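You operate a simulated robot arm through the tools that you are given. There is no shell and no other tool.

The job below is to be done with a simulated robot arm. You get a single attempt, and the scene is never put back.

## Task
Bring the feeder up after the night and feed a good test cover.
Fine: air valve open, roller down, pump on; then red stop out, hold feed; leave it running.
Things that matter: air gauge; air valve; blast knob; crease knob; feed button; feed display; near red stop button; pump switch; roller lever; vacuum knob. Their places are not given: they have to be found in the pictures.

The check looks at the end state, three seconds after you hand in, the way a careful person would. Anything else that was tipped, shoved, dropped, spilled or broken makes it a failure. A push-on lid holds only when it is set on centred and level and pressed home; a screw cap is set on level and turned clockwise until tight.

## Robot
A 7-joint arm with a two-finger parallel gripper, fixed in place. Base frame: the origin is on the floor under the middle of its stand, x ahead of it, y to its left, z up. Lengths are in mm, angles in degrees, forces in N, time in s.
It reaches about 1479 mm from its shoulder. Its first joint turns from -166.0 to 166.0 degrees. Payload 4.4 kg.
Tool frame: the origin (TCP) lies between the finger pads and is the grasp point; the fingertips stand 23 mm ahead of it; z points along the fingers, y is the line along which they close. The gripper opens to 94 mm. The fingers are 38 mm wide and 10 mm thick; the gripper's body (54 by 96 mm) begins 39 mm behind the TCP.
Orientation is told as [roll, pitch, yaw] about the base's x, y, z axes, in that order, counted from this pose: with the fingers straight down and closing along the base's y, the tool's x points along the base's -x, its y along +y and its z along -z.

## Interface
- The arm moves only by the tool arm_command. Its argument "increments" is a list of rows, each a list of 6 numbers: the shift along the tool's x, y, z in mm, then the turn, a rotation vector about the tool's x, y, z in degrees. In form: [[tx, ty, tz, wx, wy, wz], ...]. A call has 1 to 20 rows; each row shifts and turns the commanded pose from where the row before left it, along the tool's axes as they then stand. "fingers" is the finger opening in mm, from 0 to 94, set as the call begins (left out, the last holds). A row lasts 0.2 s, in which the tool goes at most 50 mm and 8.6 degrees; a call with a longer step from one row to the next is refused whole, and so is a gripper value outside its range. A pose out of reach is approached as far as the arm can. The call stops where the force on the tool passes 70 N (or 10 N more than at its start, if that is more) or the arm is blocked; 0.2 s more then pass. Each finger travels about 72 mm/s and halts on what it meets, pressing with about 25 N; the grip force reading is that of the motor and also rises with nothing between the fingers. The clock runs only during rows and for 0.2 s after the last one: add rows that do not move to give the fingers time. The reply holds the time, the measured pose of the TCP, the force on the tool along the base axes, the opening and the grip force, in the units named above and with some noise, with the torque about the TCP (base axes, N m) and any sound that the robot's microphone picked up.
- Cameras (640 x 400 px; columns grow to the right, rows downward): "scene" is fixed at [49.4, 498.9, 1343]; the picture's right is [-0.18, -0.98, 0.00], its down [-0.37, 0.07, -0.93] and it looks along [0.91, -0.17, -0.38] (base axes); focal length 214 px, centre (320, 200). "wrist" rides on the gripper at [86, 16, -74] in the tool frame; the picture's right is [-0.18, 0.98, 0.00], its down [-0.58, -0.11, -0.81] and it looks along [-0.79, -0.15, 0.59] (tool axes); focal length 243 px, centre (320, 200).
- camera(camera): a new picture of that camera. It takes no simulated time.
- probe_pixels(camera, pixels): for up to 12 pixels [column, row] of the newest picture of that camera ("zoom" is the newest enlarged one), the place [x, y, z] in the base frame of the surface seen there, good to about 2 mm. It takes no simulated time.
- close_up(camera, box): a new picture of the part [left, top, right, bottom] of that camera's present view, enlarged. It takes no simulated time.
- job_done(): hands the job in; it is judged then, once.

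Leave the gripper open and the arm clear of the work at the hand-in unless told otherwise.

The tools are called after "Request:" by a JSON object that holds its "method" and its "body". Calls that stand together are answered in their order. arm_command: Moves the arm, as the interface text tells. Its arguments: {"type":"object","properties":{"increments":{"type":"array","items":{"type":"array","items":{"type":"number"}}},"fingers":{"type":"number"}},"required":["increments"]} The other tools are called the same way: camera (camera) takes a picture; probe_pixels (camera, pixels) gives the place of the surface under pixels of a picture; close_up (camera, box) takes an enlarged picture of a part of a camera's view; job_done () hands the job in.

At the start:

```text
time_s: 0.0
position: [650.0, 357.4, 1424.2]
ee_rot: [0.0, 0.0, 0.0]
force: [0.6, -0.1, 0.2]
wrist_torque: [0.01, 0.01, 0.02]
opening: 94.1
grip_force: 0.0
```

scene: 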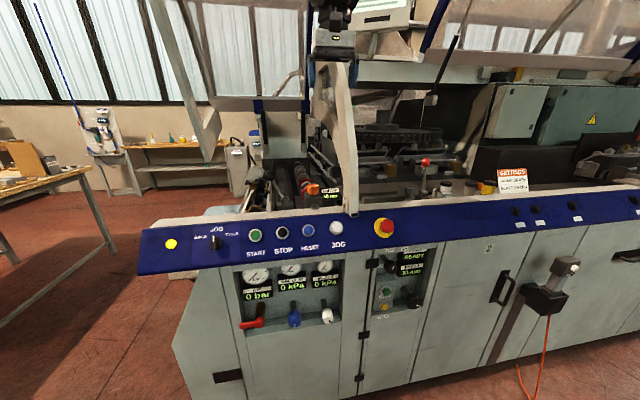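
wrist: 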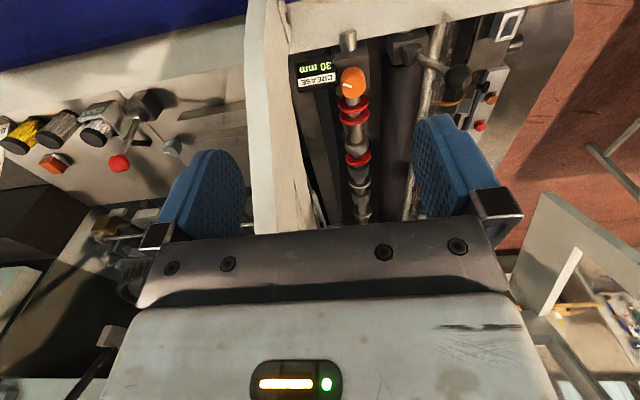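

I start by looking closely at the panels: the gauge/valve panel around (290,295), the feeder display around (405,285), the button strip around (290,240), and the sign near (512,180).

Request:
{"method": "close_up", "body": {"camera": "scene", "box": [225, 250, 345, 340]}}

Request:
{"method": "close_up", "body": {"camera": "scene", "box": [360, 240, 440, 320]}}

Request:
{"method": "close_up", "body": {"camera": "scene", "box": [140, 210, 420, 270]}}

Request:
{"method": "close_up", "body": {"camera": "scene", "box": [400, 140, 540, 220]}}

Request:
{"method": "close_up", "body": {"camera": "scene", "box": [240, 130, 360, 215]}}

```text
4.44 times, centred on (285, 295) of scene
```

zoom: 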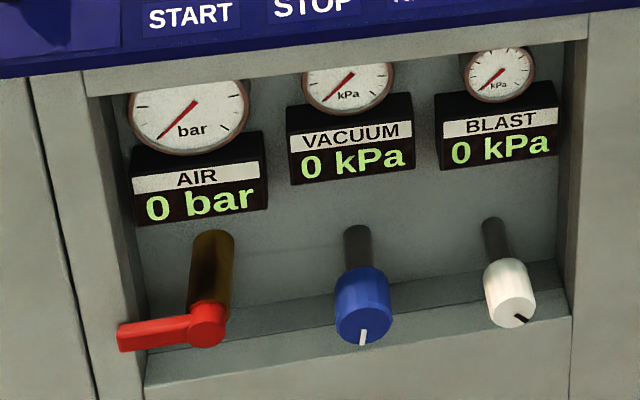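

```text
5.00 times, centred on (400, 280) of scene
```

zoom: 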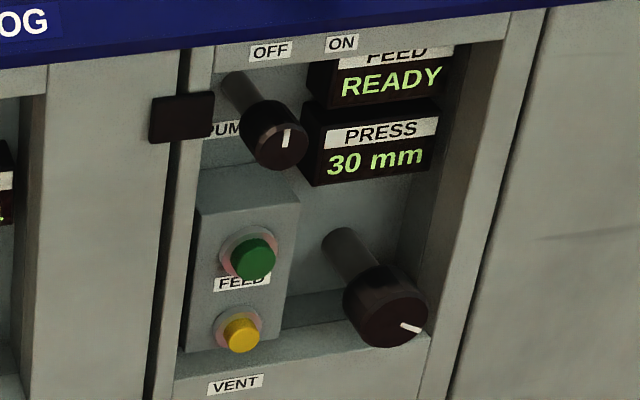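

```text
2.29 times, centred on (280, 240) of scene
```

zoom: 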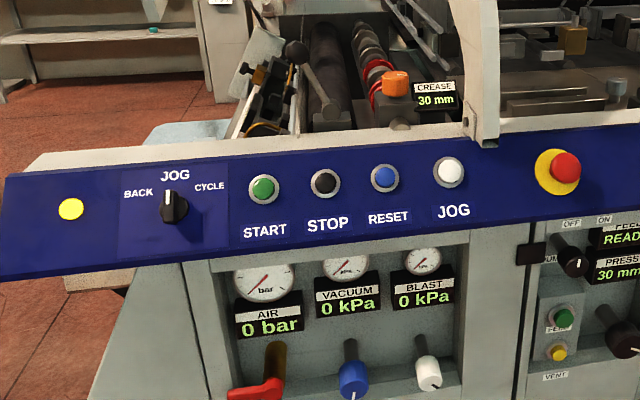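

```text
4.57 times, centred on (470, 180) of scene
```

zoom: 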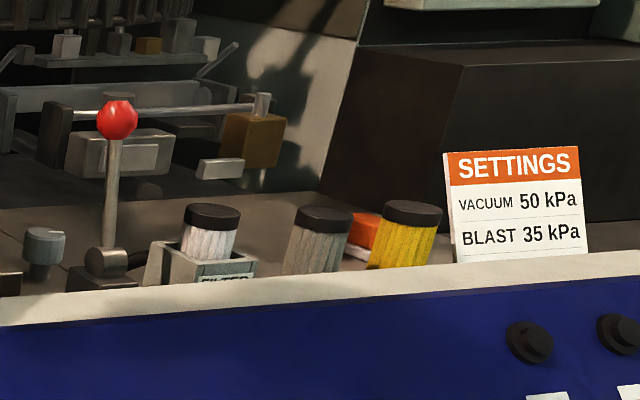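

```text
4.71 times, centred on (300, 172) of scene
```

zoom: 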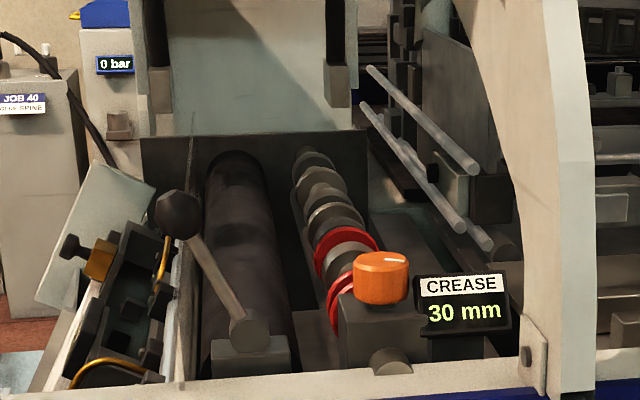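

The sign says VACUUM 50 kPa and BLAST 35 kPa. There's a "JOB 40 …" label on a box at about (245,148), and a FILTER box at about (447,195). I'll look more closely at those and other labels.

Request:
{"method": "close_up", "body": {"camera": "scene", "box": [220, 130, 270, 165]}}

Request:
{"method": "close_up", "body": {"camera": "scene", "box": [430, 170, 500, 210]}}

Request:
{"method": "close_up", "body": {"camera": "scene", "box": [70, 90, 170, 160]}}

Request:
{"method": "close_up", "body": {"camera": "scene", "box": [490, 180, 640, 320]}}

Request:
{"method": "close_up", "body": {"camera": "scene", "box": [0, 120, 120, 220]}}

Request:
{"method": "close_up", "body": {"camera": "scene", "box": [300, 0, 420, 60]}}

Request:
{"method": "close_up", "body": {"camera": "wrist", "box": [0, 60, 260, 260]}}

Request:
{"method": "close_up", "body": {"camera": "wrist", "box": [280, 0, 560, 220]}}

```text
11.43 times, centred on (245, 148) of scene
```

zoom: 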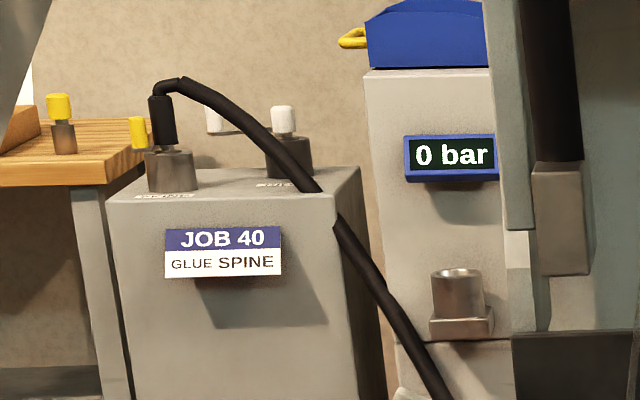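

```text
9.14 times, centred on (465, 190) of scene
```

zoom: 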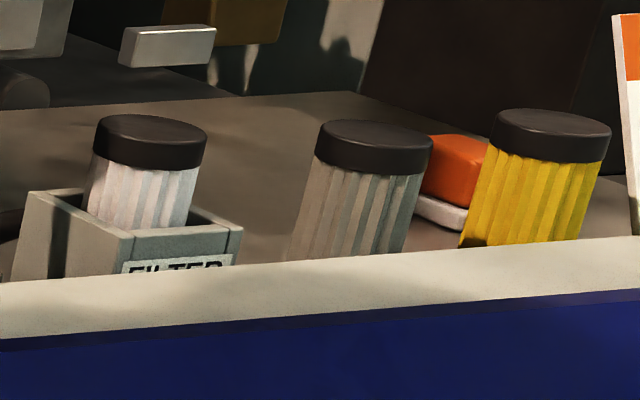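

```text
5.71 times, centred on (120, 125) of scene
```

zoom: 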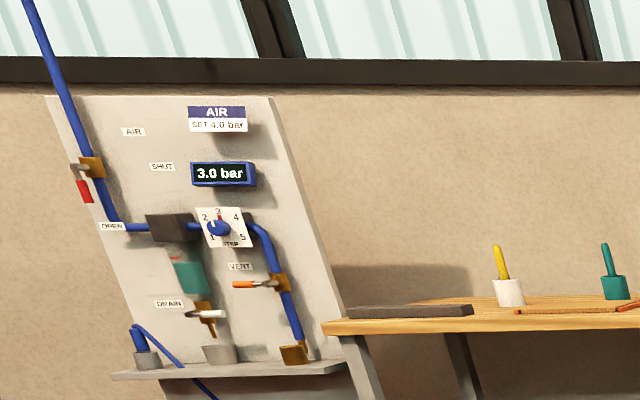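

```text
2.86 times, centred on (565, 250) of scene
```

zoom: 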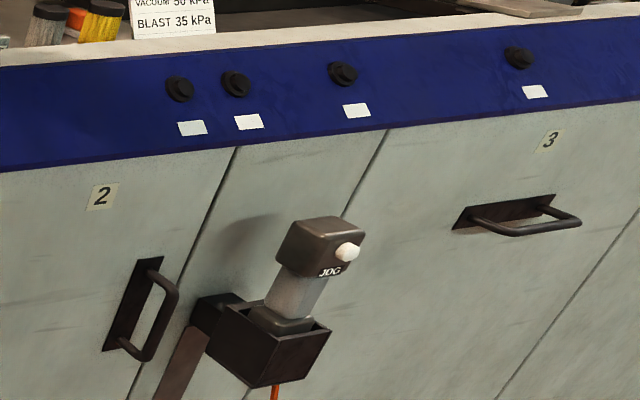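

```text
4.00 times, centred on (60, 170) of scene
```

zoom: 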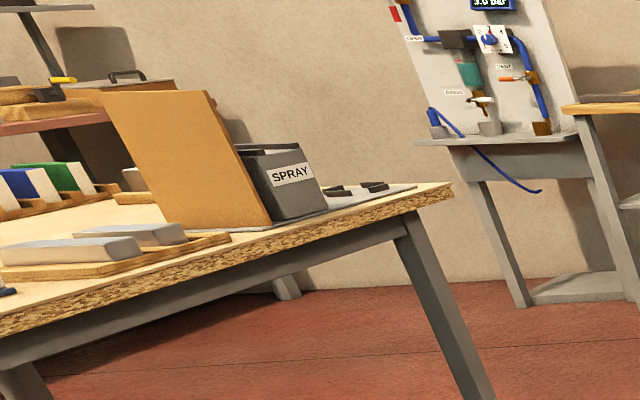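

```text
5.33 times, centred on (360, 30) of scene
```

zoom: 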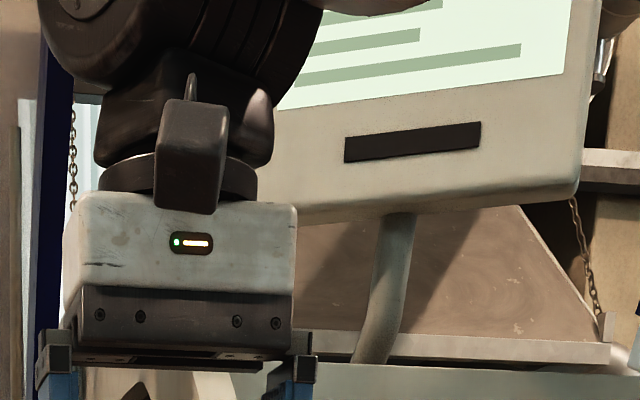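

```text
2.00 times, centred on (130, 160) of wrist
```

zoom: 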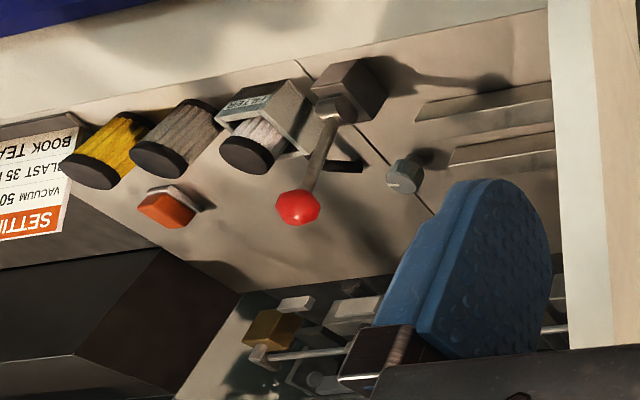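

```text
1.82 times, centred on (420, 110) of wrist
```

zoom: 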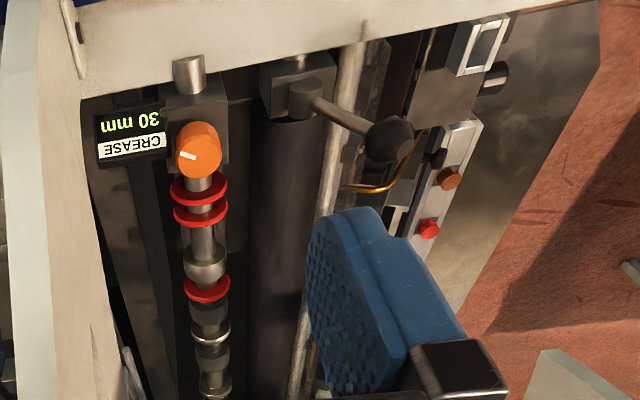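

I need the third line of the SETTINGS card (visible upside-down at about (30,100) in the wrist view), plus the overall layout. I'll zoom in further and probe the main parts' positions.

Request:
{"method": "close_up", "body": {"camera": "wrist", "box": [0, 110, 60, 160]}}

Request:
{"method": "close_up", "body": {"camera": "scene", "box": [490, 160, 540, 200]}}

Request:
{"method": "probe_pixels", "body": {"camera": "scene", "pixels": [[264, 323], [246, 324], [293, 318], [327, 315], [411, 301], [388, 290], [386, 305], [396, 265], [384, 227], [312, 187], [273, 178], [287, 201]]}}

Request:
{"method": "probe_pixels", "body": {"camera": "scene", "pixels": [[425, 163], [425, 190], [447, 190], [512, 180], [350, 255], [360, 300], [160, 240], [213, 240], [240, 350], [450, 300], [345, 150], [330, 195]]}}

```text
8.00 times, centred on (30, 135) of wrist
```

zoom: 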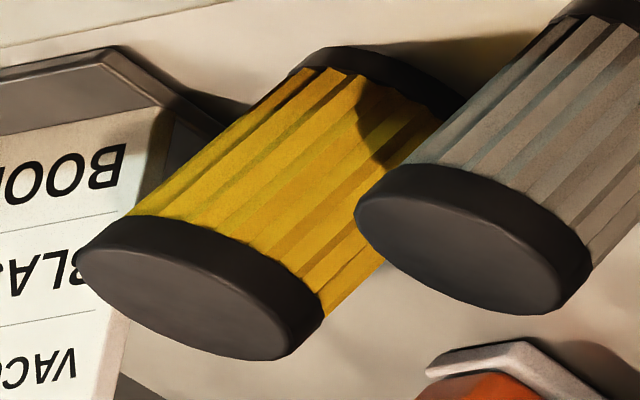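

```text
10.00 times, centred on (515, 180) of scene
```

zoom: 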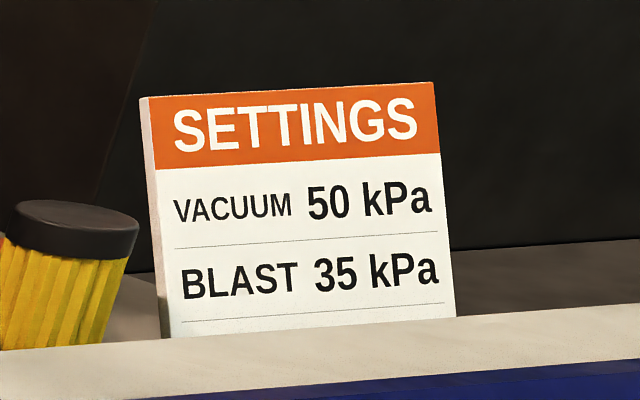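

```text
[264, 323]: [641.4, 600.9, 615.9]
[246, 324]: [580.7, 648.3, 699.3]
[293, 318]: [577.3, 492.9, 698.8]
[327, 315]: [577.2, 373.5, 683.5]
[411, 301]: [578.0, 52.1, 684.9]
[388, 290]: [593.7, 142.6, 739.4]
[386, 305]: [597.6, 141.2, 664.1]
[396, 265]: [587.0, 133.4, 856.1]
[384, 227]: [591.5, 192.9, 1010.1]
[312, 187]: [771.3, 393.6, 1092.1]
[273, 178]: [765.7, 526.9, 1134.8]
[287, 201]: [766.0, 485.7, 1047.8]
```

```text
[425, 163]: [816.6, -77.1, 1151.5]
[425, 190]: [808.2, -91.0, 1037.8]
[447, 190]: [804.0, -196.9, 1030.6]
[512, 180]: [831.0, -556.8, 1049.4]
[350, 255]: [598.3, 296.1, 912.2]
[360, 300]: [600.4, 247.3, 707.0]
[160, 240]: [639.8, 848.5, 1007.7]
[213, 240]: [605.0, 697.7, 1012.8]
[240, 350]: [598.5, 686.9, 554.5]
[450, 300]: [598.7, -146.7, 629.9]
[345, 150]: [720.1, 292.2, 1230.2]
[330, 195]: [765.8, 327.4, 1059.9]
```

The card's third line begins "BOOK…", so I need to read it. Before moving the arm sideways, I probe overhead parts near (345,80), (390,20), (440,80), (460,60), (265,100) and others so the path stays clear.

Request:
{"method": "probe_pixels", "body": {"camera": "scene", "pixels": [[345, 80], [390, 45], [400, 20], [440, 80], [452, 45], [265, 103], [560, 30], [430, 20], [365, 75], [520, 72], [480, 80], [210, 130]]}}

Request:
{"method": "probe_pixels", "body": {"camera": "wrist", "pixels": [[20, 130], [120, 162], [352, 85], [458, 78], [265, 100], [280, 20], [500, 100], [350, 40], [315, 80], [150, 120], [60, 30], [540, 20]]}}

```text
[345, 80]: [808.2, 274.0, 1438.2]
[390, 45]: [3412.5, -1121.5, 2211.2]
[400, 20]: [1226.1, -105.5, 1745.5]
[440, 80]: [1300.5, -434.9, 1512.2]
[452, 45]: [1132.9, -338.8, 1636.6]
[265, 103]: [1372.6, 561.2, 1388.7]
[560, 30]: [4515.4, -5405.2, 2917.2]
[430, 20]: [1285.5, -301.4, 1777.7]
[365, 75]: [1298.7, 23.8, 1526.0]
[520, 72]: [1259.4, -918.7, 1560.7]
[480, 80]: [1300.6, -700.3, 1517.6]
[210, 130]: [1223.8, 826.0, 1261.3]
```

```text
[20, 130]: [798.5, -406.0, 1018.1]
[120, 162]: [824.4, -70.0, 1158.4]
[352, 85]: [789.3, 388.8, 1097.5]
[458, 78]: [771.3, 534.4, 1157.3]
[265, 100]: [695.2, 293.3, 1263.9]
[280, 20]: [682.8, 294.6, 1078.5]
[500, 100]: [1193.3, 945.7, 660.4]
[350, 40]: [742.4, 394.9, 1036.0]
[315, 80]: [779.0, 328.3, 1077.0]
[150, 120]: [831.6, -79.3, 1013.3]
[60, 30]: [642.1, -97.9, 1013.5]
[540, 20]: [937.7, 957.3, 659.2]
```

The card is near (831,−557,1049). I'll back the tool off 150 mm toward the robot, away from the upright plate at y≈292, then move about 800 mm to −y and look at the card with the wrist camera.

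Request:
{"method": "arm_command", "body": {"increments": [[50, 0, 0, 0, 0, 0], [50, 0, 0, 0, 0, 0], [50, 0, 0, 0, 0, 0], [0, -50, 0, 0, 0, 0], [0, -50, 0, 0, 0, 0], [0, -50, 0, 0, 0, 0], [0, -50, 0, 0, 0, 0], [0, -50, 0, 0, 0, 0], [0, -50, 0, 0, 0, 0], [0, -50, 0, 0, 0, 0], [0, -50, 0, 0, 0, 0], [0, -50, 0, 0, 0, 0], [0, -50, 0, 0, 0, 0], [0, -50, 0, 0, 0, 0], [0, -50, 0, 0, 0, 0], [0, -50, 0, 0, 0, 0], [0, -50, 0, 0, 0, 0], [0, -50, 0, 0, 0, 0], [0, -50, 0, 0, 0, 0]]}}

Request:
{"method": "camera", "body": {"camera": "wrist"}}

Request:
{"method": "camera", "body": {"camera": "scene"}}

```text
time_s: 4.0
position: [499.8, -440.3, 1424.4]
ee_rot: [0.1, 0.0, 0.0]
force: [0.3, 0.5, 1.2]
wrist_torque: [-0.01, -0.05, 0.01]
opening: 93.9
grip_force: 0.0
```

```text
taken
```

wrist: 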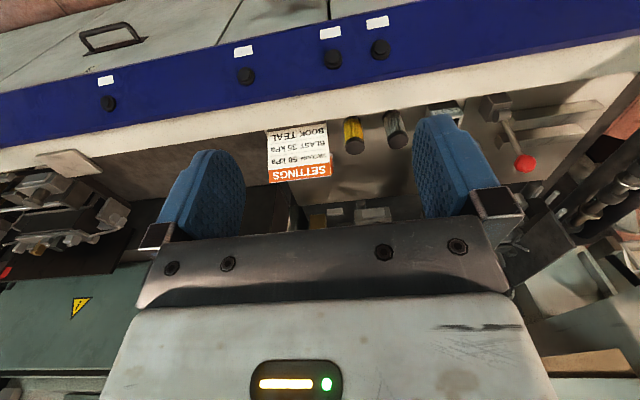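

```text
taken
```

scene: 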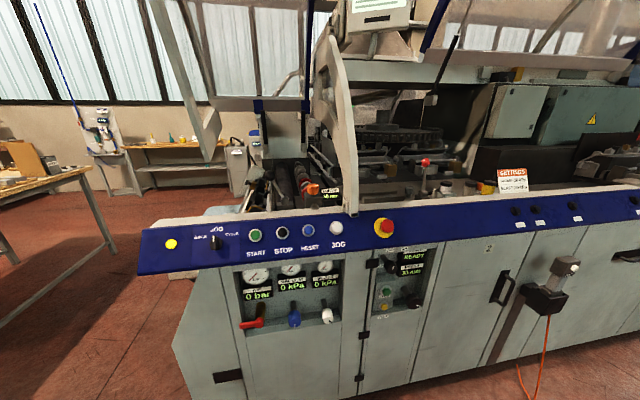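

The card says "VACUUM 50 kPa, BLAST 35 kPa, BOOK TEAL". So the crease setting must match the teal book. I'll look for it: the bench at left with coloured books, and the other areas.

Request:
{"method": "close_up", "body": {"camera": "wrist", "box": [255, 110, 345, 190]}}

Request:
{"method": "close_up", "body": {"camera": "scene", "box": [0, 110, 70, 200]}}

Request:
{"method": "close_up", "body": {"camera": "scene", "box": [0, 180, 100, 260]}}

Request:
{"method": "close_up", "body": {"camera": "scene", "box": [120, 110, 240, 180]}}

Request:
{"method": "close_up", "body": {"camera": "scene", "box": [330, 60, 500, 180]}}

Request:
{"method": "close_up", "body": {"camera": "scene", "box": [540, 100, 640, 220]}}

Request:
{"method": "close_up", "body": {"camera": "scene", "box": [330, 0, 440, 60]}}

```text
5.00 times, centred on (300, 150) of wrist
```

zoom: 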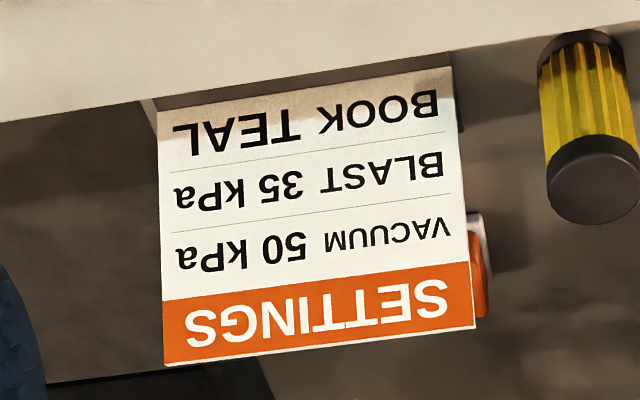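

```text
4.44 times, centred on (35, 155) of scene
```

zoom: 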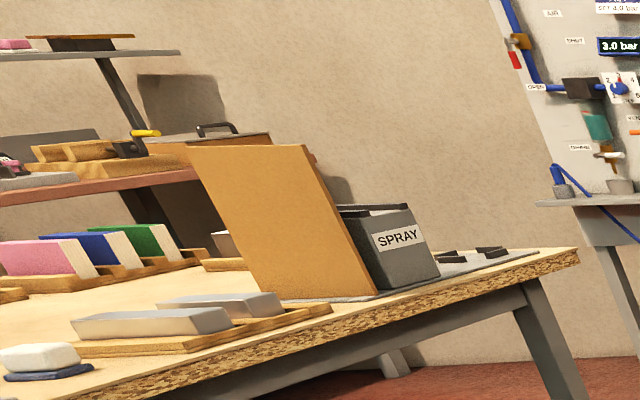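

```text
5.00 times, centred on (50, 220) of scene
```

zoom: 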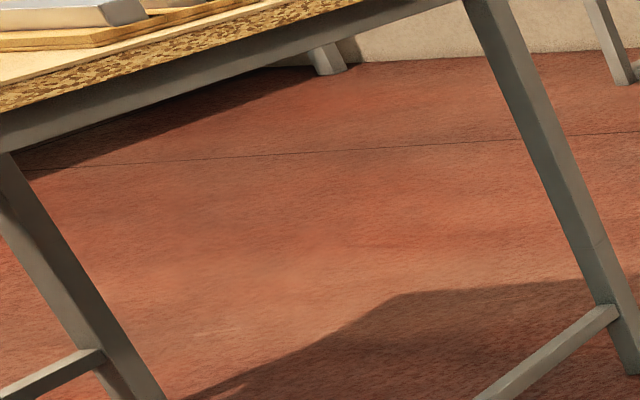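

```text
5.33 times, centred on (180, 145) of scene
```

zoom: 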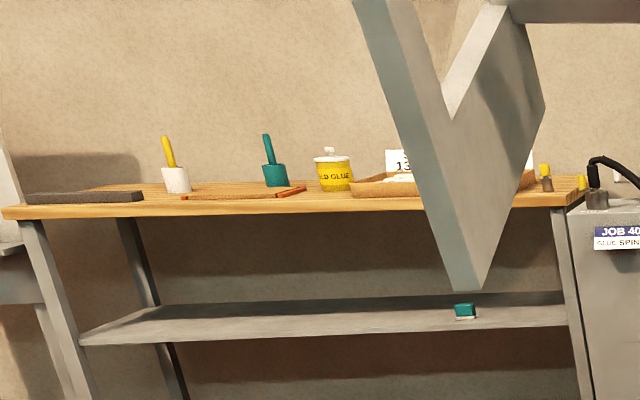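

```text
3.33 times, centred on (415, 120) of scene
```

zoom: 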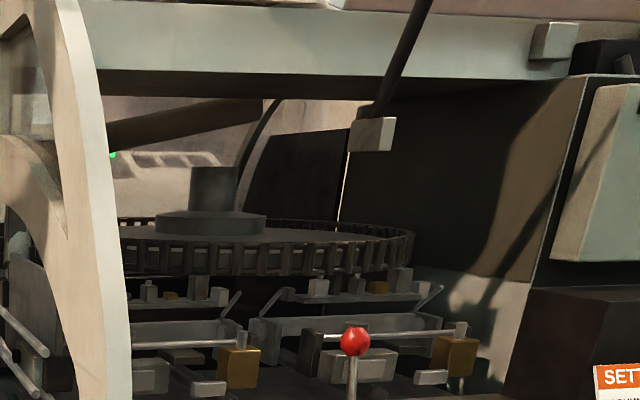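

```text
3.33 times, centred on (590, 160) of scene
```

zoom: 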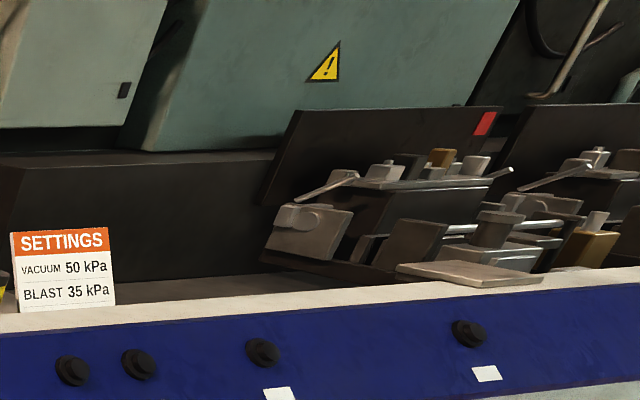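

```text
5.82 times, centred on (385, 30) of scene
```

zoom: 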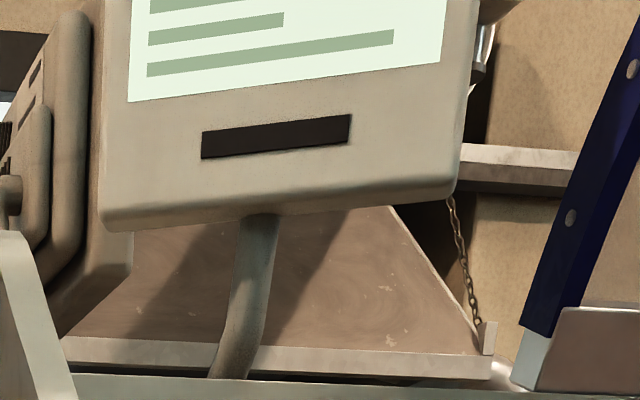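

There's a rack of coloured books at scene far left (about (10–40,165)), and a teal item at about (207,168) on the shelf under the far bench. I'll probe their places.

Request:
{"method": "probe_pixels", "body": {"camera": "scene", "pixels": [[8, 167], [22, 165], [33, 163], [5, 175], [207, 168], [196, 139], [62, 160], [20, 180], [60, 170], [100, 130], [2, 200], [3, 148]]}}

Request:
{"method": "close_up", "body": {"camera": "scene", "box": [0, 145, 50, 190]}}

Request:
{"method": "close_up", "body": {"camera": "scene", "box": [175, 125, 235, 175]}}

```text
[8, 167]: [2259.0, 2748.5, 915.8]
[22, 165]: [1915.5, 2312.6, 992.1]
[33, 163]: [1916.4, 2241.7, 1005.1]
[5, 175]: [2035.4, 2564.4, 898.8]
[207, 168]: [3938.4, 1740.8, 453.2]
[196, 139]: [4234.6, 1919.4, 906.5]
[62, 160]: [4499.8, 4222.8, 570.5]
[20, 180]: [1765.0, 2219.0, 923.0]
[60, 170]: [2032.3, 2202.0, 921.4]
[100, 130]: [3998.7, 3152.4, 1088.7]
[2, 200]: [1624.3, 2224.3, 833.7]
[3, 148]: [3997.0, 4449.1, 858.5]
```

```text
8.89 times, centred on (25, 168) of scene
```

zoom: 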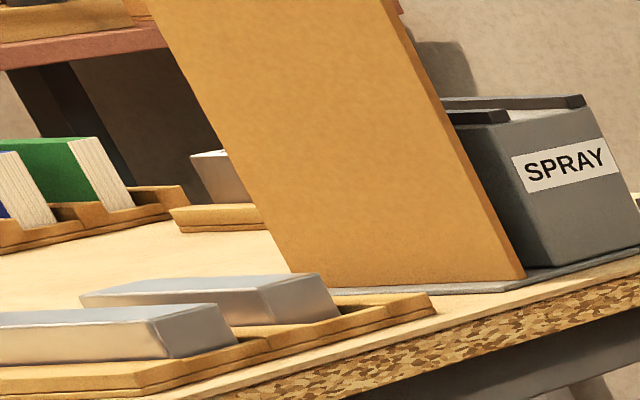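

```text
8.00 times, centred on (205, 150) of scene
```

zoom: 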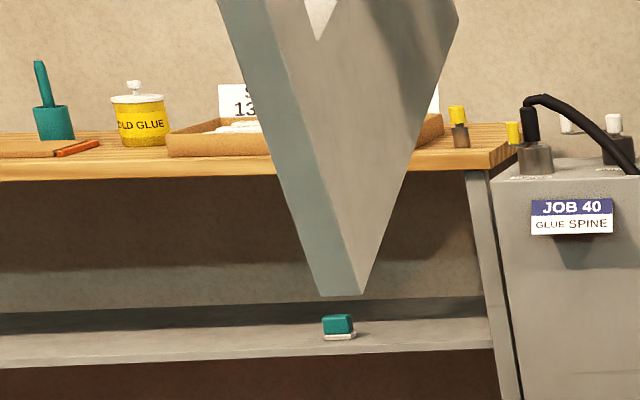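

"TEAL" probably refers to one of the books on the bench at left, around (2000,2400,950), with more of them out of the scene view. I'll move the wrist camera back to the +y side and turn it to look there.

Request:
{"method": "arm_command", "body": {"increments": [[0, 50, 0, 0, 0, 0], [0, 50, 0, 0, 0, 0], [0, 50, 0, 0, 0, 0], [0, 50, 0, 0, 0, 0], [0, 50, 0, 0, 0, 0], [0, 50, 0, 0, 0, 0], [0, 50, 0, 0, 0, 0], [0, 50, 0, 0, 0, 0], [0, 50, 0, 0, 0, 0], [0, 50, 0, 0, 0, 0], [0, 50, 0, 0, 0, 0], [0, 50, 0, 0, 0, 0], [0, 50, 0, 0, 0, 0], [0, 50, 0, 0, 0, 0], [0, 50, 0, 0, 0, 0], [0, 50, 0, 0, 0, 0], [0, 50, 0, 0, 0, 0], [0, 50, 0, 0, 0, 0], [0, 50, 0, 0, 0, 0], [0, 50, 0, 0, 0, 0]]}}

Request:
{"method": "arm_command", "body": {"increments": [[0, 50, 0, 0, 0, 0], [0, 50, 0, 0, 0, 0], [0, 0, 0, 0, 0, -8.5], [0, 0, 0, 0, 0, -8.5], [0, 0, 0, 0, 0, -8.5], [0, 0, 0, 0, 0, -8.5], [0, 0, 0, 0, 0, -8.5], [0, 0, 0, 0, 0, -8.5], [0, 0, 0, 0, -8.5, 0], [0, 0, 0, 0, -8.5, 0]]}}

Request:
{"method": "camera", "body": {"camera": "wrist"}}

```text
time_s: 8.2
position: [499.7, 560.2, 1424.3]
ee_rot: [0.2, -0.1, 0.0]
force: [-1.5, -0.2, 1.3]
wrist_torque: [-0.01, -0.08, 0.02]
opening: 94.0
grip_force: 0.1
```

```text
time_s: 10.4
position: [500.6, 658.7, 1424.2]
ee_rot: [0.0, -17.1, 51.1]
force: [-1.1, 0.1, -0.2]
wrist_torque: [0.01, 0.0, 0.04]
opening: 94.1
grip_force: 0.0
```

```text
taken
```

wrist: 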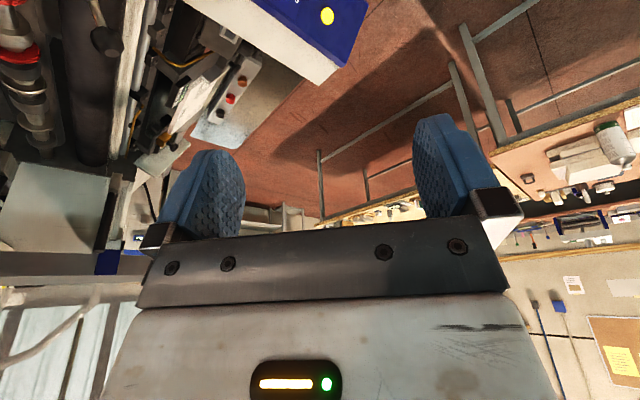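

The image is upside down and the bench shows on the right. I'll turn further (+17° yaw) and tilt up a bit to bring it into the clear part of the picture.

Request:
{"method": "arm_command", "body": {"increments": [[0, 0, 0, 0, 8, 0], [0, 0, 0, 0, 8, 0], [0, 0, 0, 0, 0, -8.5], [0, 0, 0, 0, 0, -8.5], [0, 0, 0, 0, -8, 0], [0, 0, 0, 0, -8, 0], [0, 0, 0, 0, -8, 0], [0, 0, 0, 0, -5, 0]]}}

Request:
{"method": "camera", "body": {"camera": "wrist"}}

```text
time_s: 12.2
position: [499.4, 657.3, 1424.2]
ee_rot: [-0.4, -30.0, 68.2]
force: [0.4, -0.7, -0.2]
wrist_torque: [0.01, 0.03, 0.0]
opening: 94.0
grip_force: 0.0
```

```text
taken
```

wrist: 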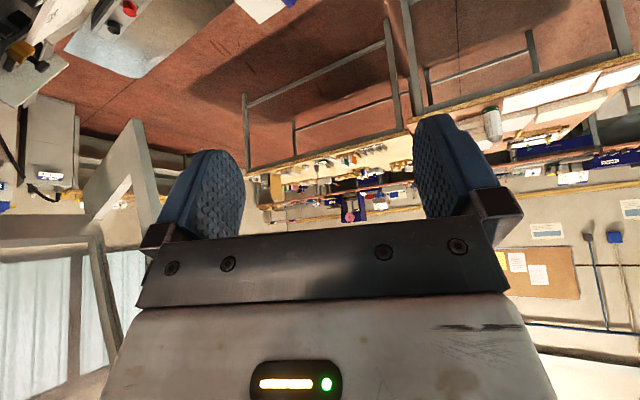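

Now the bench is seen between the fingers at about (330,170) and another part at (550,120). Zooming in on these.

Request:
{"method": "close_up", "body": {"camera": "wrist", "box": [240, 130, 330, 220]}}

Request:
{"method": "close_up", "body": {"camera": "wrist", "box": [320, 125, 420, 225]}}

Request:
{"method": "close_up", "body": {"camera": "wrist", "box": [480, 60, 640, 180]}}

Request:
{"method": "close_up", "body": {"camera": "wrist", "box": [490, 180, 640, 300]}}

```text
4.44 times, centred on (285, 175) of wrist
```

zoom: 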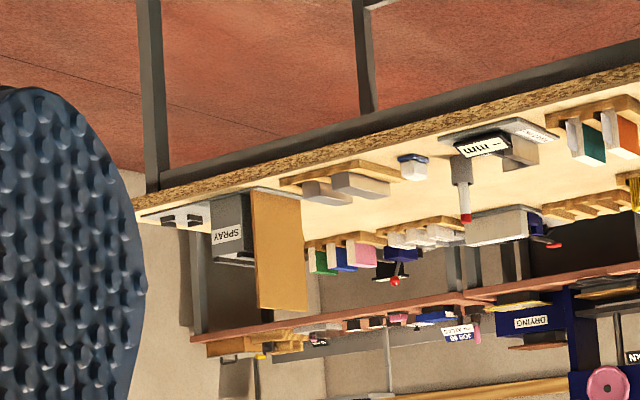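

```text
4.00 times, centred on (370, 175) of wrist
```

zoom: 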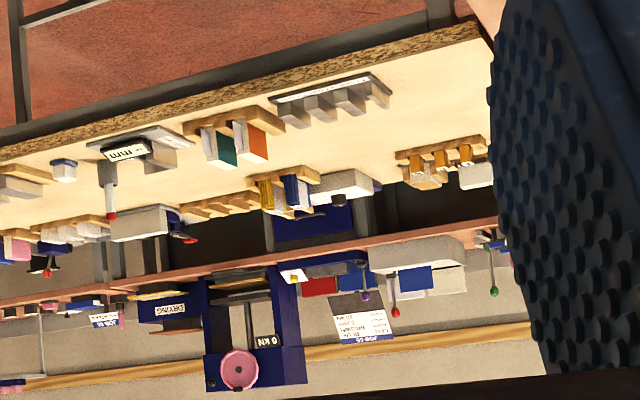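

```text
3.33 times, centred on (560, 120) of wrist
```

zoom: 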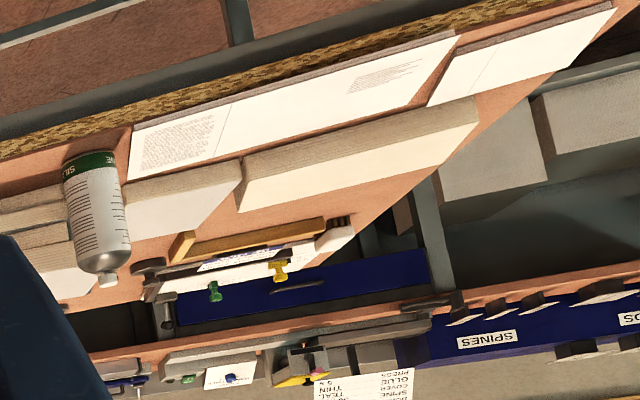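

```text
3.33 times, centred on (565, 240) of wrist
```

zoom: 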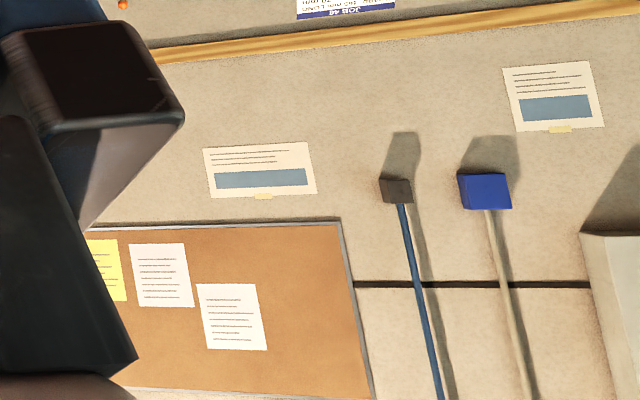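

There are job cards — one at wrist (590,172) with "SPINE / COVER TEAL / GLUE / PRESS" lines, another at (410,207), others at (288,207). Zooming right in on each.

Request:
{"method": "close_up", "body": {"camera": "wrist", "box": [550, 160, 610, 195]}}

Request:
{"method": "close_up", "body": {"camera": "wrist", "box": [395, 190, 425, 215]}}

Request:
{"method": "close_up", "body": {"camera": "wrist", "box": [335, 195, 360, 215]}}

Request:
{"method": "close_up", "body": {"camera": "wrist", "box": [340, 145, 400, 185]}}

Request:
{"method": "close_up", "body": {"camera": "wrist", "box": [600, 140, 640, 175]}}

Request:
{"method": "close_up", "body": {"camera": "wrist", "box": [530, 150, 575, 180]}}

Request:
{"method": "probe_pixels", "body": {"camera": "wrist", "pixels": [[585, 172], [410, 205], [350, 207], [375, 162], [384, 160], [350, 160], [300, 180], [620, 90], [525, 160]]}}

```text
10.67 times, centred on (580, 178) of wrist
```

zoom: 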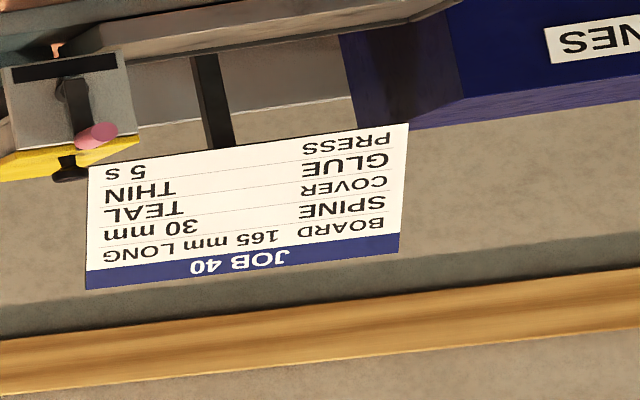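

```text
16.00 times, centred on (410, 202) of wrist
```

zoom: 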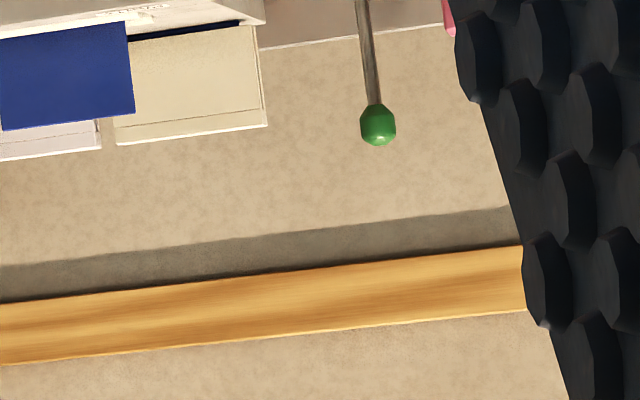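

```text
16.00 times, centred on (348, 205) of wrist
```

zoom: 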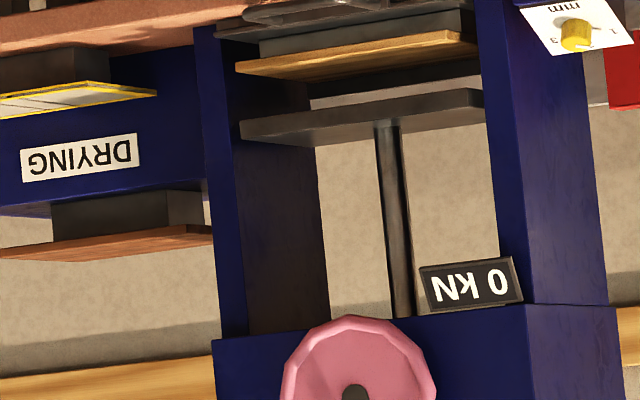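

```text
10.00 times, centred on (370, 165) of wrist
```

zoom: 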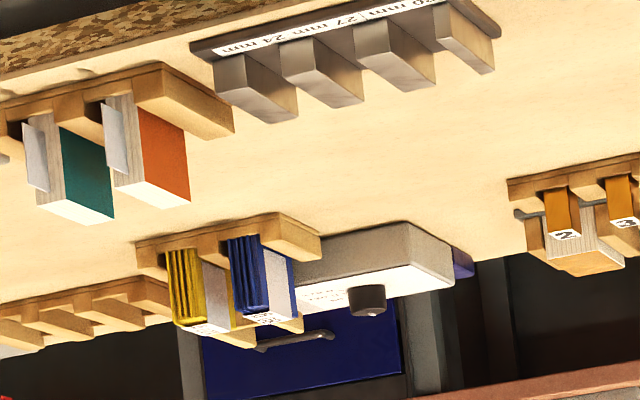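

```text
11.43 times, centred on (620, 158) of wrist
```

zoom: 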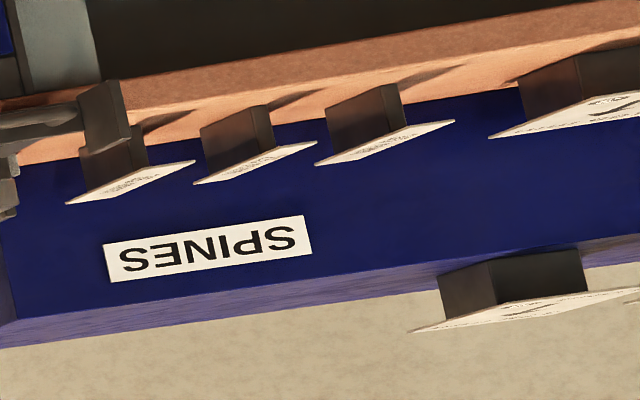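

```text
13.33 times, centred on (552, 165) of wrist
```

zoom: 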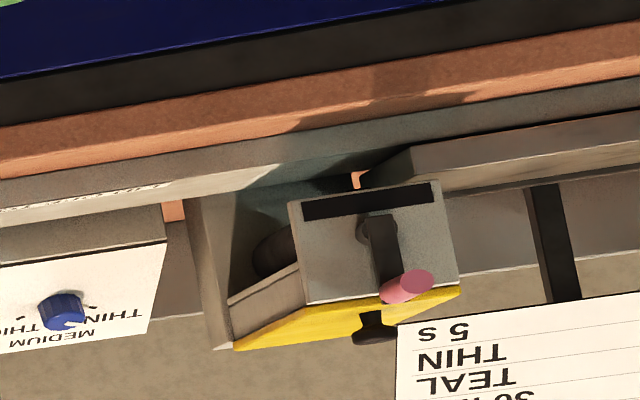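

```text
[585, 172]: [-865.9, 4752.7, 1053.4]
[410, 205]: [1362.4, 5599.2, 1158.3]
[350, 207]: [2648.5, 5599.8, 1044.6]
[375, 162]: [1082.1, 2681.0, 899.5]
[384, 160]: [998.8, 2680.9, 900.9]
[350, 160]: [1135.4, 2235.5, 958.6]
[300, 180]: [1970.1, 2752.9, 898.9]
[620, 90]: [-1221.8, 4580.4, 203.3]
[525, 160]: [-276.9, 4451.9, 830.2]
```

JOB 40 card reads: BOARD 165 mm LONG, SPINE 30 mm, COVER TEAL, GLUE THIN, PRESS 5 s. There are other cards; I'll check those at about (410,200) — really around (370,205) — and (288,208), plus the block holder labelled "24 mm 27 mm …".

Request:
{"method": "close_up", "body": {"camera": "wrist", "box": [396, 190, 424, 214]}}

Request:
{"method": "close_up", "body": {"camera": "wrist", "box": [365, 185, 420, 220]}}

Request:
{"method": "close_up", "body": {"camera": "wrist", "box": [310, 190, 345, 215]}}

Request:
{"method": "close_up", "body": {"camera": "wrist", "box": [280, 195, 320, 220]}}

Request:
{"method": "close_up", "body": {"camera": "wrist", "box": [365, 138, 400, 165]}}

Request:
{"method": "close_up", "body": {"camera": "wrist", "box": [330, 145, 370, 185]}}

Request:
{"method": "close_up", "body": {"camera": "wrist", "box": [240, 150, 300, 200]}}

Request:
{"method": "close_up", "body": {"camera": "wrist", "box": [290, 145, 345, 185]}}

```text
16.00 times, centred on (410, 202) of wrist
```

zoom: 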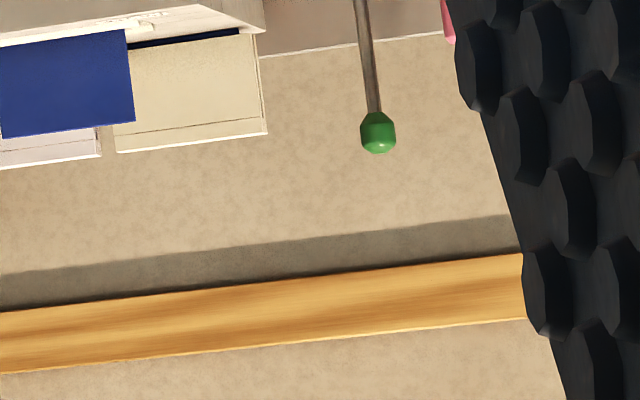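

```text
11.43 times, centred on (392, 202) of wrist
```

zoom: 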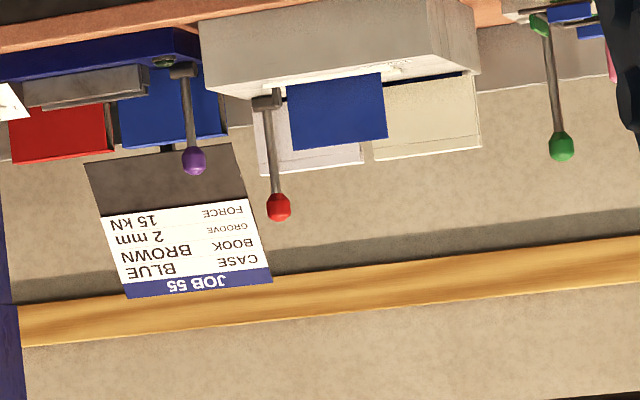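

```text
16.00 times, centred on (328, 202) of wrist
```

zoom: 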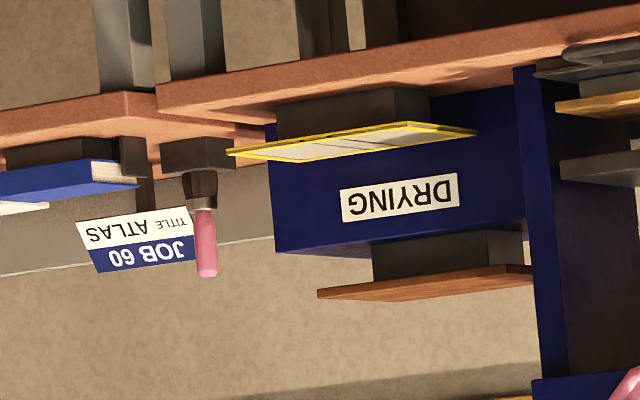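

```text
16.00 times, centred on (300, 208) of wrist
```

zoom: 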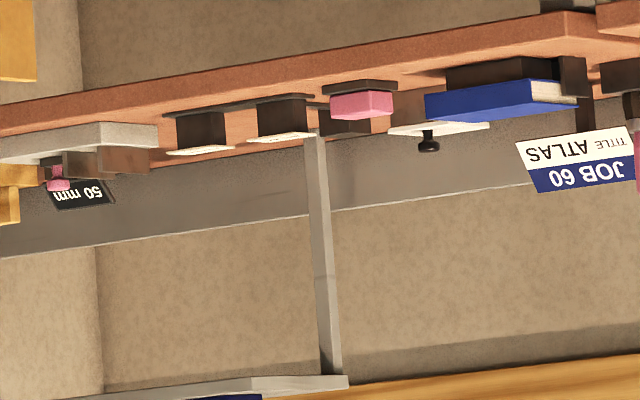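

```text
14.81 times, centred on (382, 152) of wrist
```

zoom: 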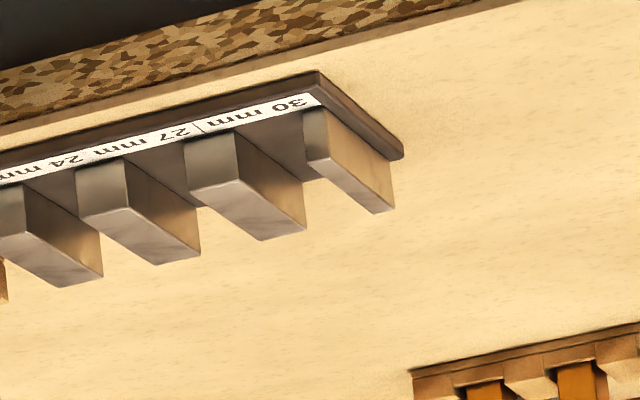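

```text
10.00 times, centred on (350, 165) of wrist
```

zoom: 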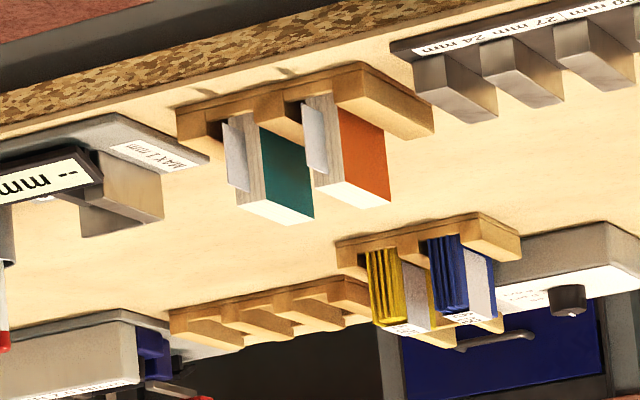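

```text
8.00 times, centred on (270, 175) of wrist
```

zoom: 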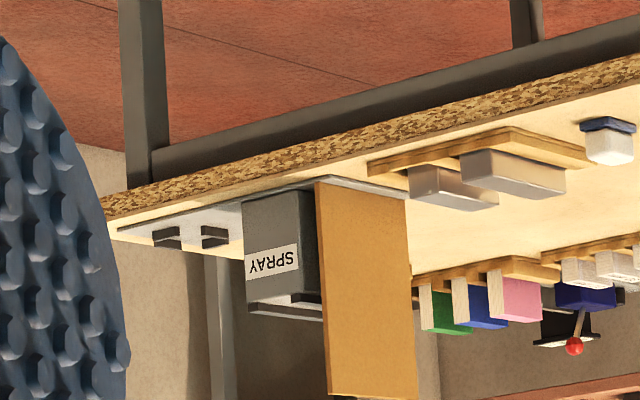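

```text
10.00 times, centred on (318, 165) of wrist
```

zoom: 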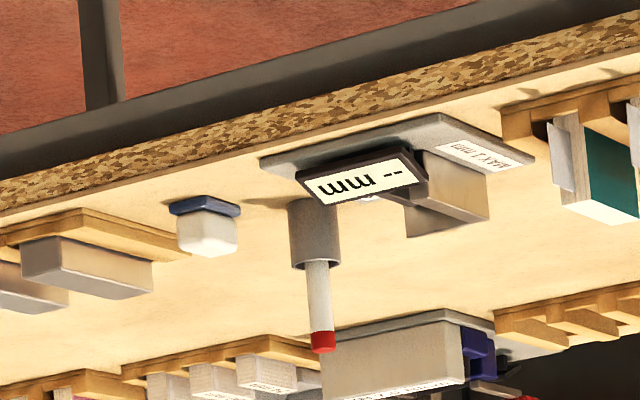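

Those cards belong to other work stations (JOB 40, 55, 60). The feeder's own teal book may be elsewhere near the machine, so I'll keep turning the wrist camera around to see the rest of the room.

Request:
{"method": "arm_command", "body": {"increments": [[0, 0, 0, -4.25, 0, -7.36], [0, 0, 0, -4.25, 0, -7.36], [0, 0, 0, -4.25, 0, -7.36], [0, 0, 0, -4.25, 0, -7.36], [0, 0, 0, -4.25, 0, -7.36], [0, 0, 0, -4.25, 0, -7.36], [0, 0, 0, -4.25, 0, -7.36]]}}

Request:
{"method": "camera", "body": {"camera": "wrist"}}

```text
time_s: 13.8
position: [500.6, 659.4, 1424.4]
ee_rot: [-0.2, -29.8, 127.7]
force: [-0.4, 0.1, 0.1]
wrist_torque: [0.01, -0.01, 0.01]
opening: 93.9
grip_force: 0.0
```

```text
taken
```

wrist: 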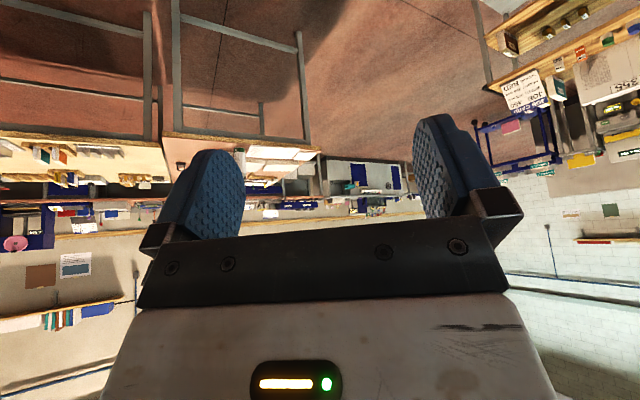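

More stations are visible. Zooming in on the books at (350,180), the shelf at left (60,318) and the station at right (560,110).

Request:
{"method": "close_up", "body": {"camera": "wrist", "box": [240, 140, 420, 230]}}

Request:
{"method": "close_up", "body": {"camera": "wrist", "box": [0, 240, 140, 340]}}

Request:
{"method": "close_up", "body": {"camera": "wrist", "box": [470, 20, 640, 190]}}

Request:
{"method": "close_up", "body": {"camera": "wrist", "box": [0, 130, 170, 250]}}

Request:
{"method": "close_up", "body": {"camera": "wrist", "box": [540, 190, 640, 260]}}

```text
3.56 times, centred on (330, 185) of wrist
```

zoom: 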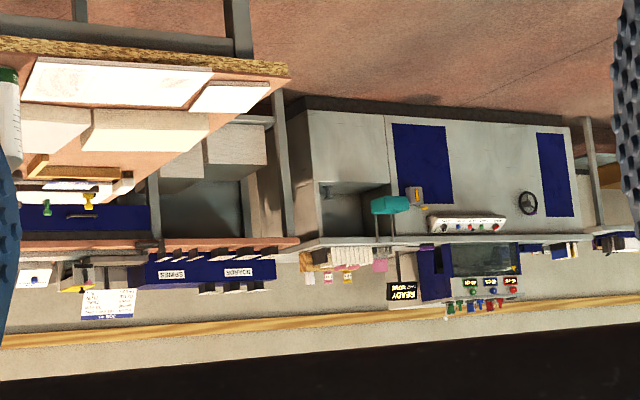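

```text
4.00 times, centred on (70, 290) of wrist
```

zoom: 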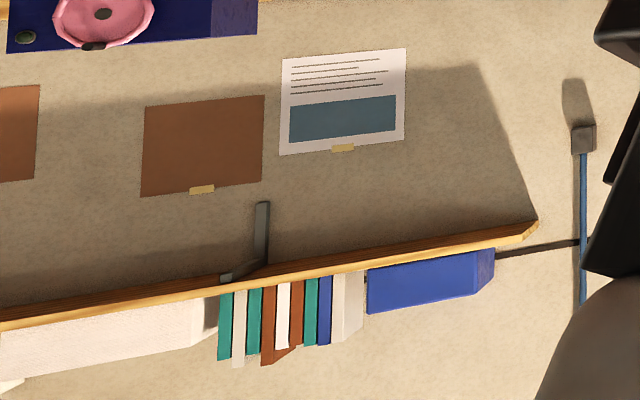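

```text
2.35 times, centred on (555, 105) of wrist
```

zoom: 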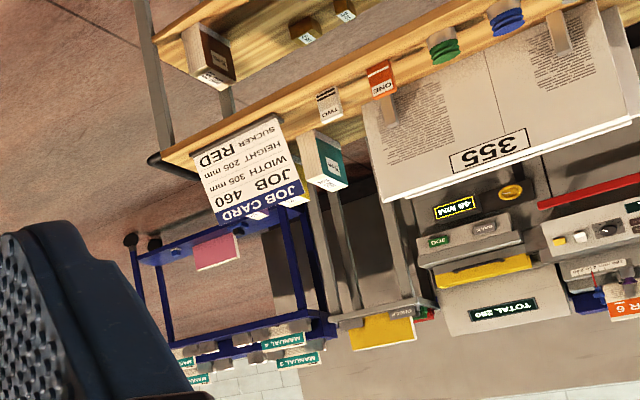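

```text
3.33 times, centred on (85, 190) of wrist
```

zoom: 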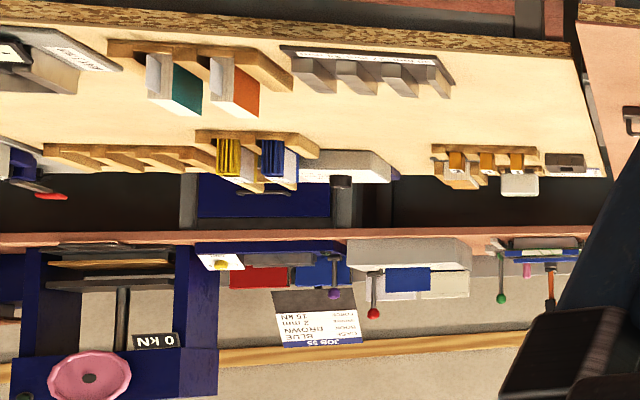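

```text
5.71 times, centred on (590, 225) of wrist
```

zoom: 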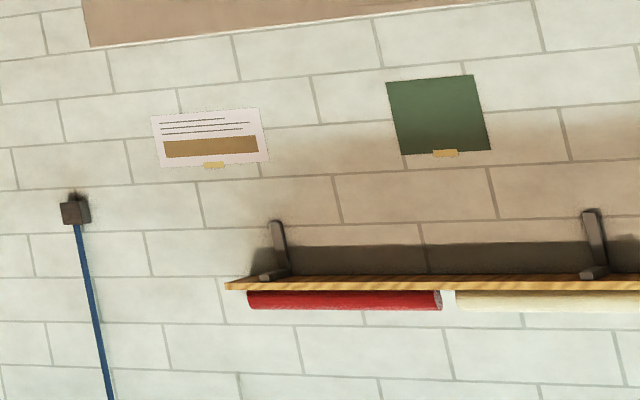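

None of this is at the feeder. I'll rotate back toward the machine and look for a teal book near it.

Request:
{"method": "arm_command", "body": {"increments": [[0, 0, 0, 4.25, 0, 7.36], [0, 0, 0, 4.25, 0, 7.36], [0, 0, 0, 4.25, 0, 7.36], [0, 0, 0, 4.25, 0, 7.36], [0, 0, 0, 4.25, 0, 7.36], [0, 0, 0, 4.25, 0, 7.36], [0, 0, 0, 4.25, 0, 7.36], [0, 0, 0, 4.25, 0, 7.36], [0, 0, 0, 4.25, 0, 7.36], [0, 0, 0, 4.25, 0, 7.36], [0, 0, 0, 4.25, 0, 7.36], [0, 0, 0, 4.25, 0, 7.36]]}}

Request:
{"method": "camera", "body": {"camera": "wrist"}}

```text
time_s: 16.4
position: [500.5, 658.0, 1424.5]
ee_rot: [-0.3, -30.3, 25.4]
force: [-0.7, -0.3, 0.2]
wrist_torque: [-0.02, 0.02, -0.01]
opening: 94.0
grip_force: 0.1
```

```text
taken
```

wrist: 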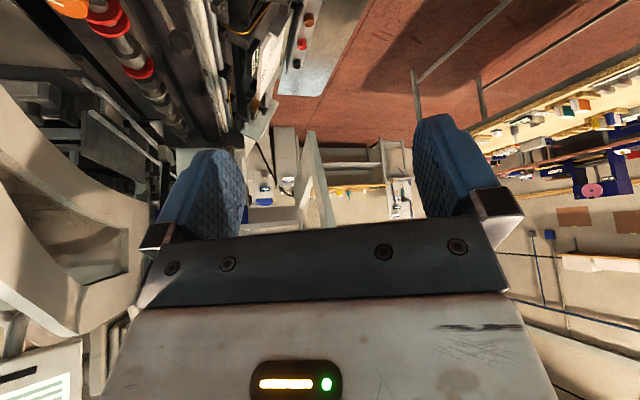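

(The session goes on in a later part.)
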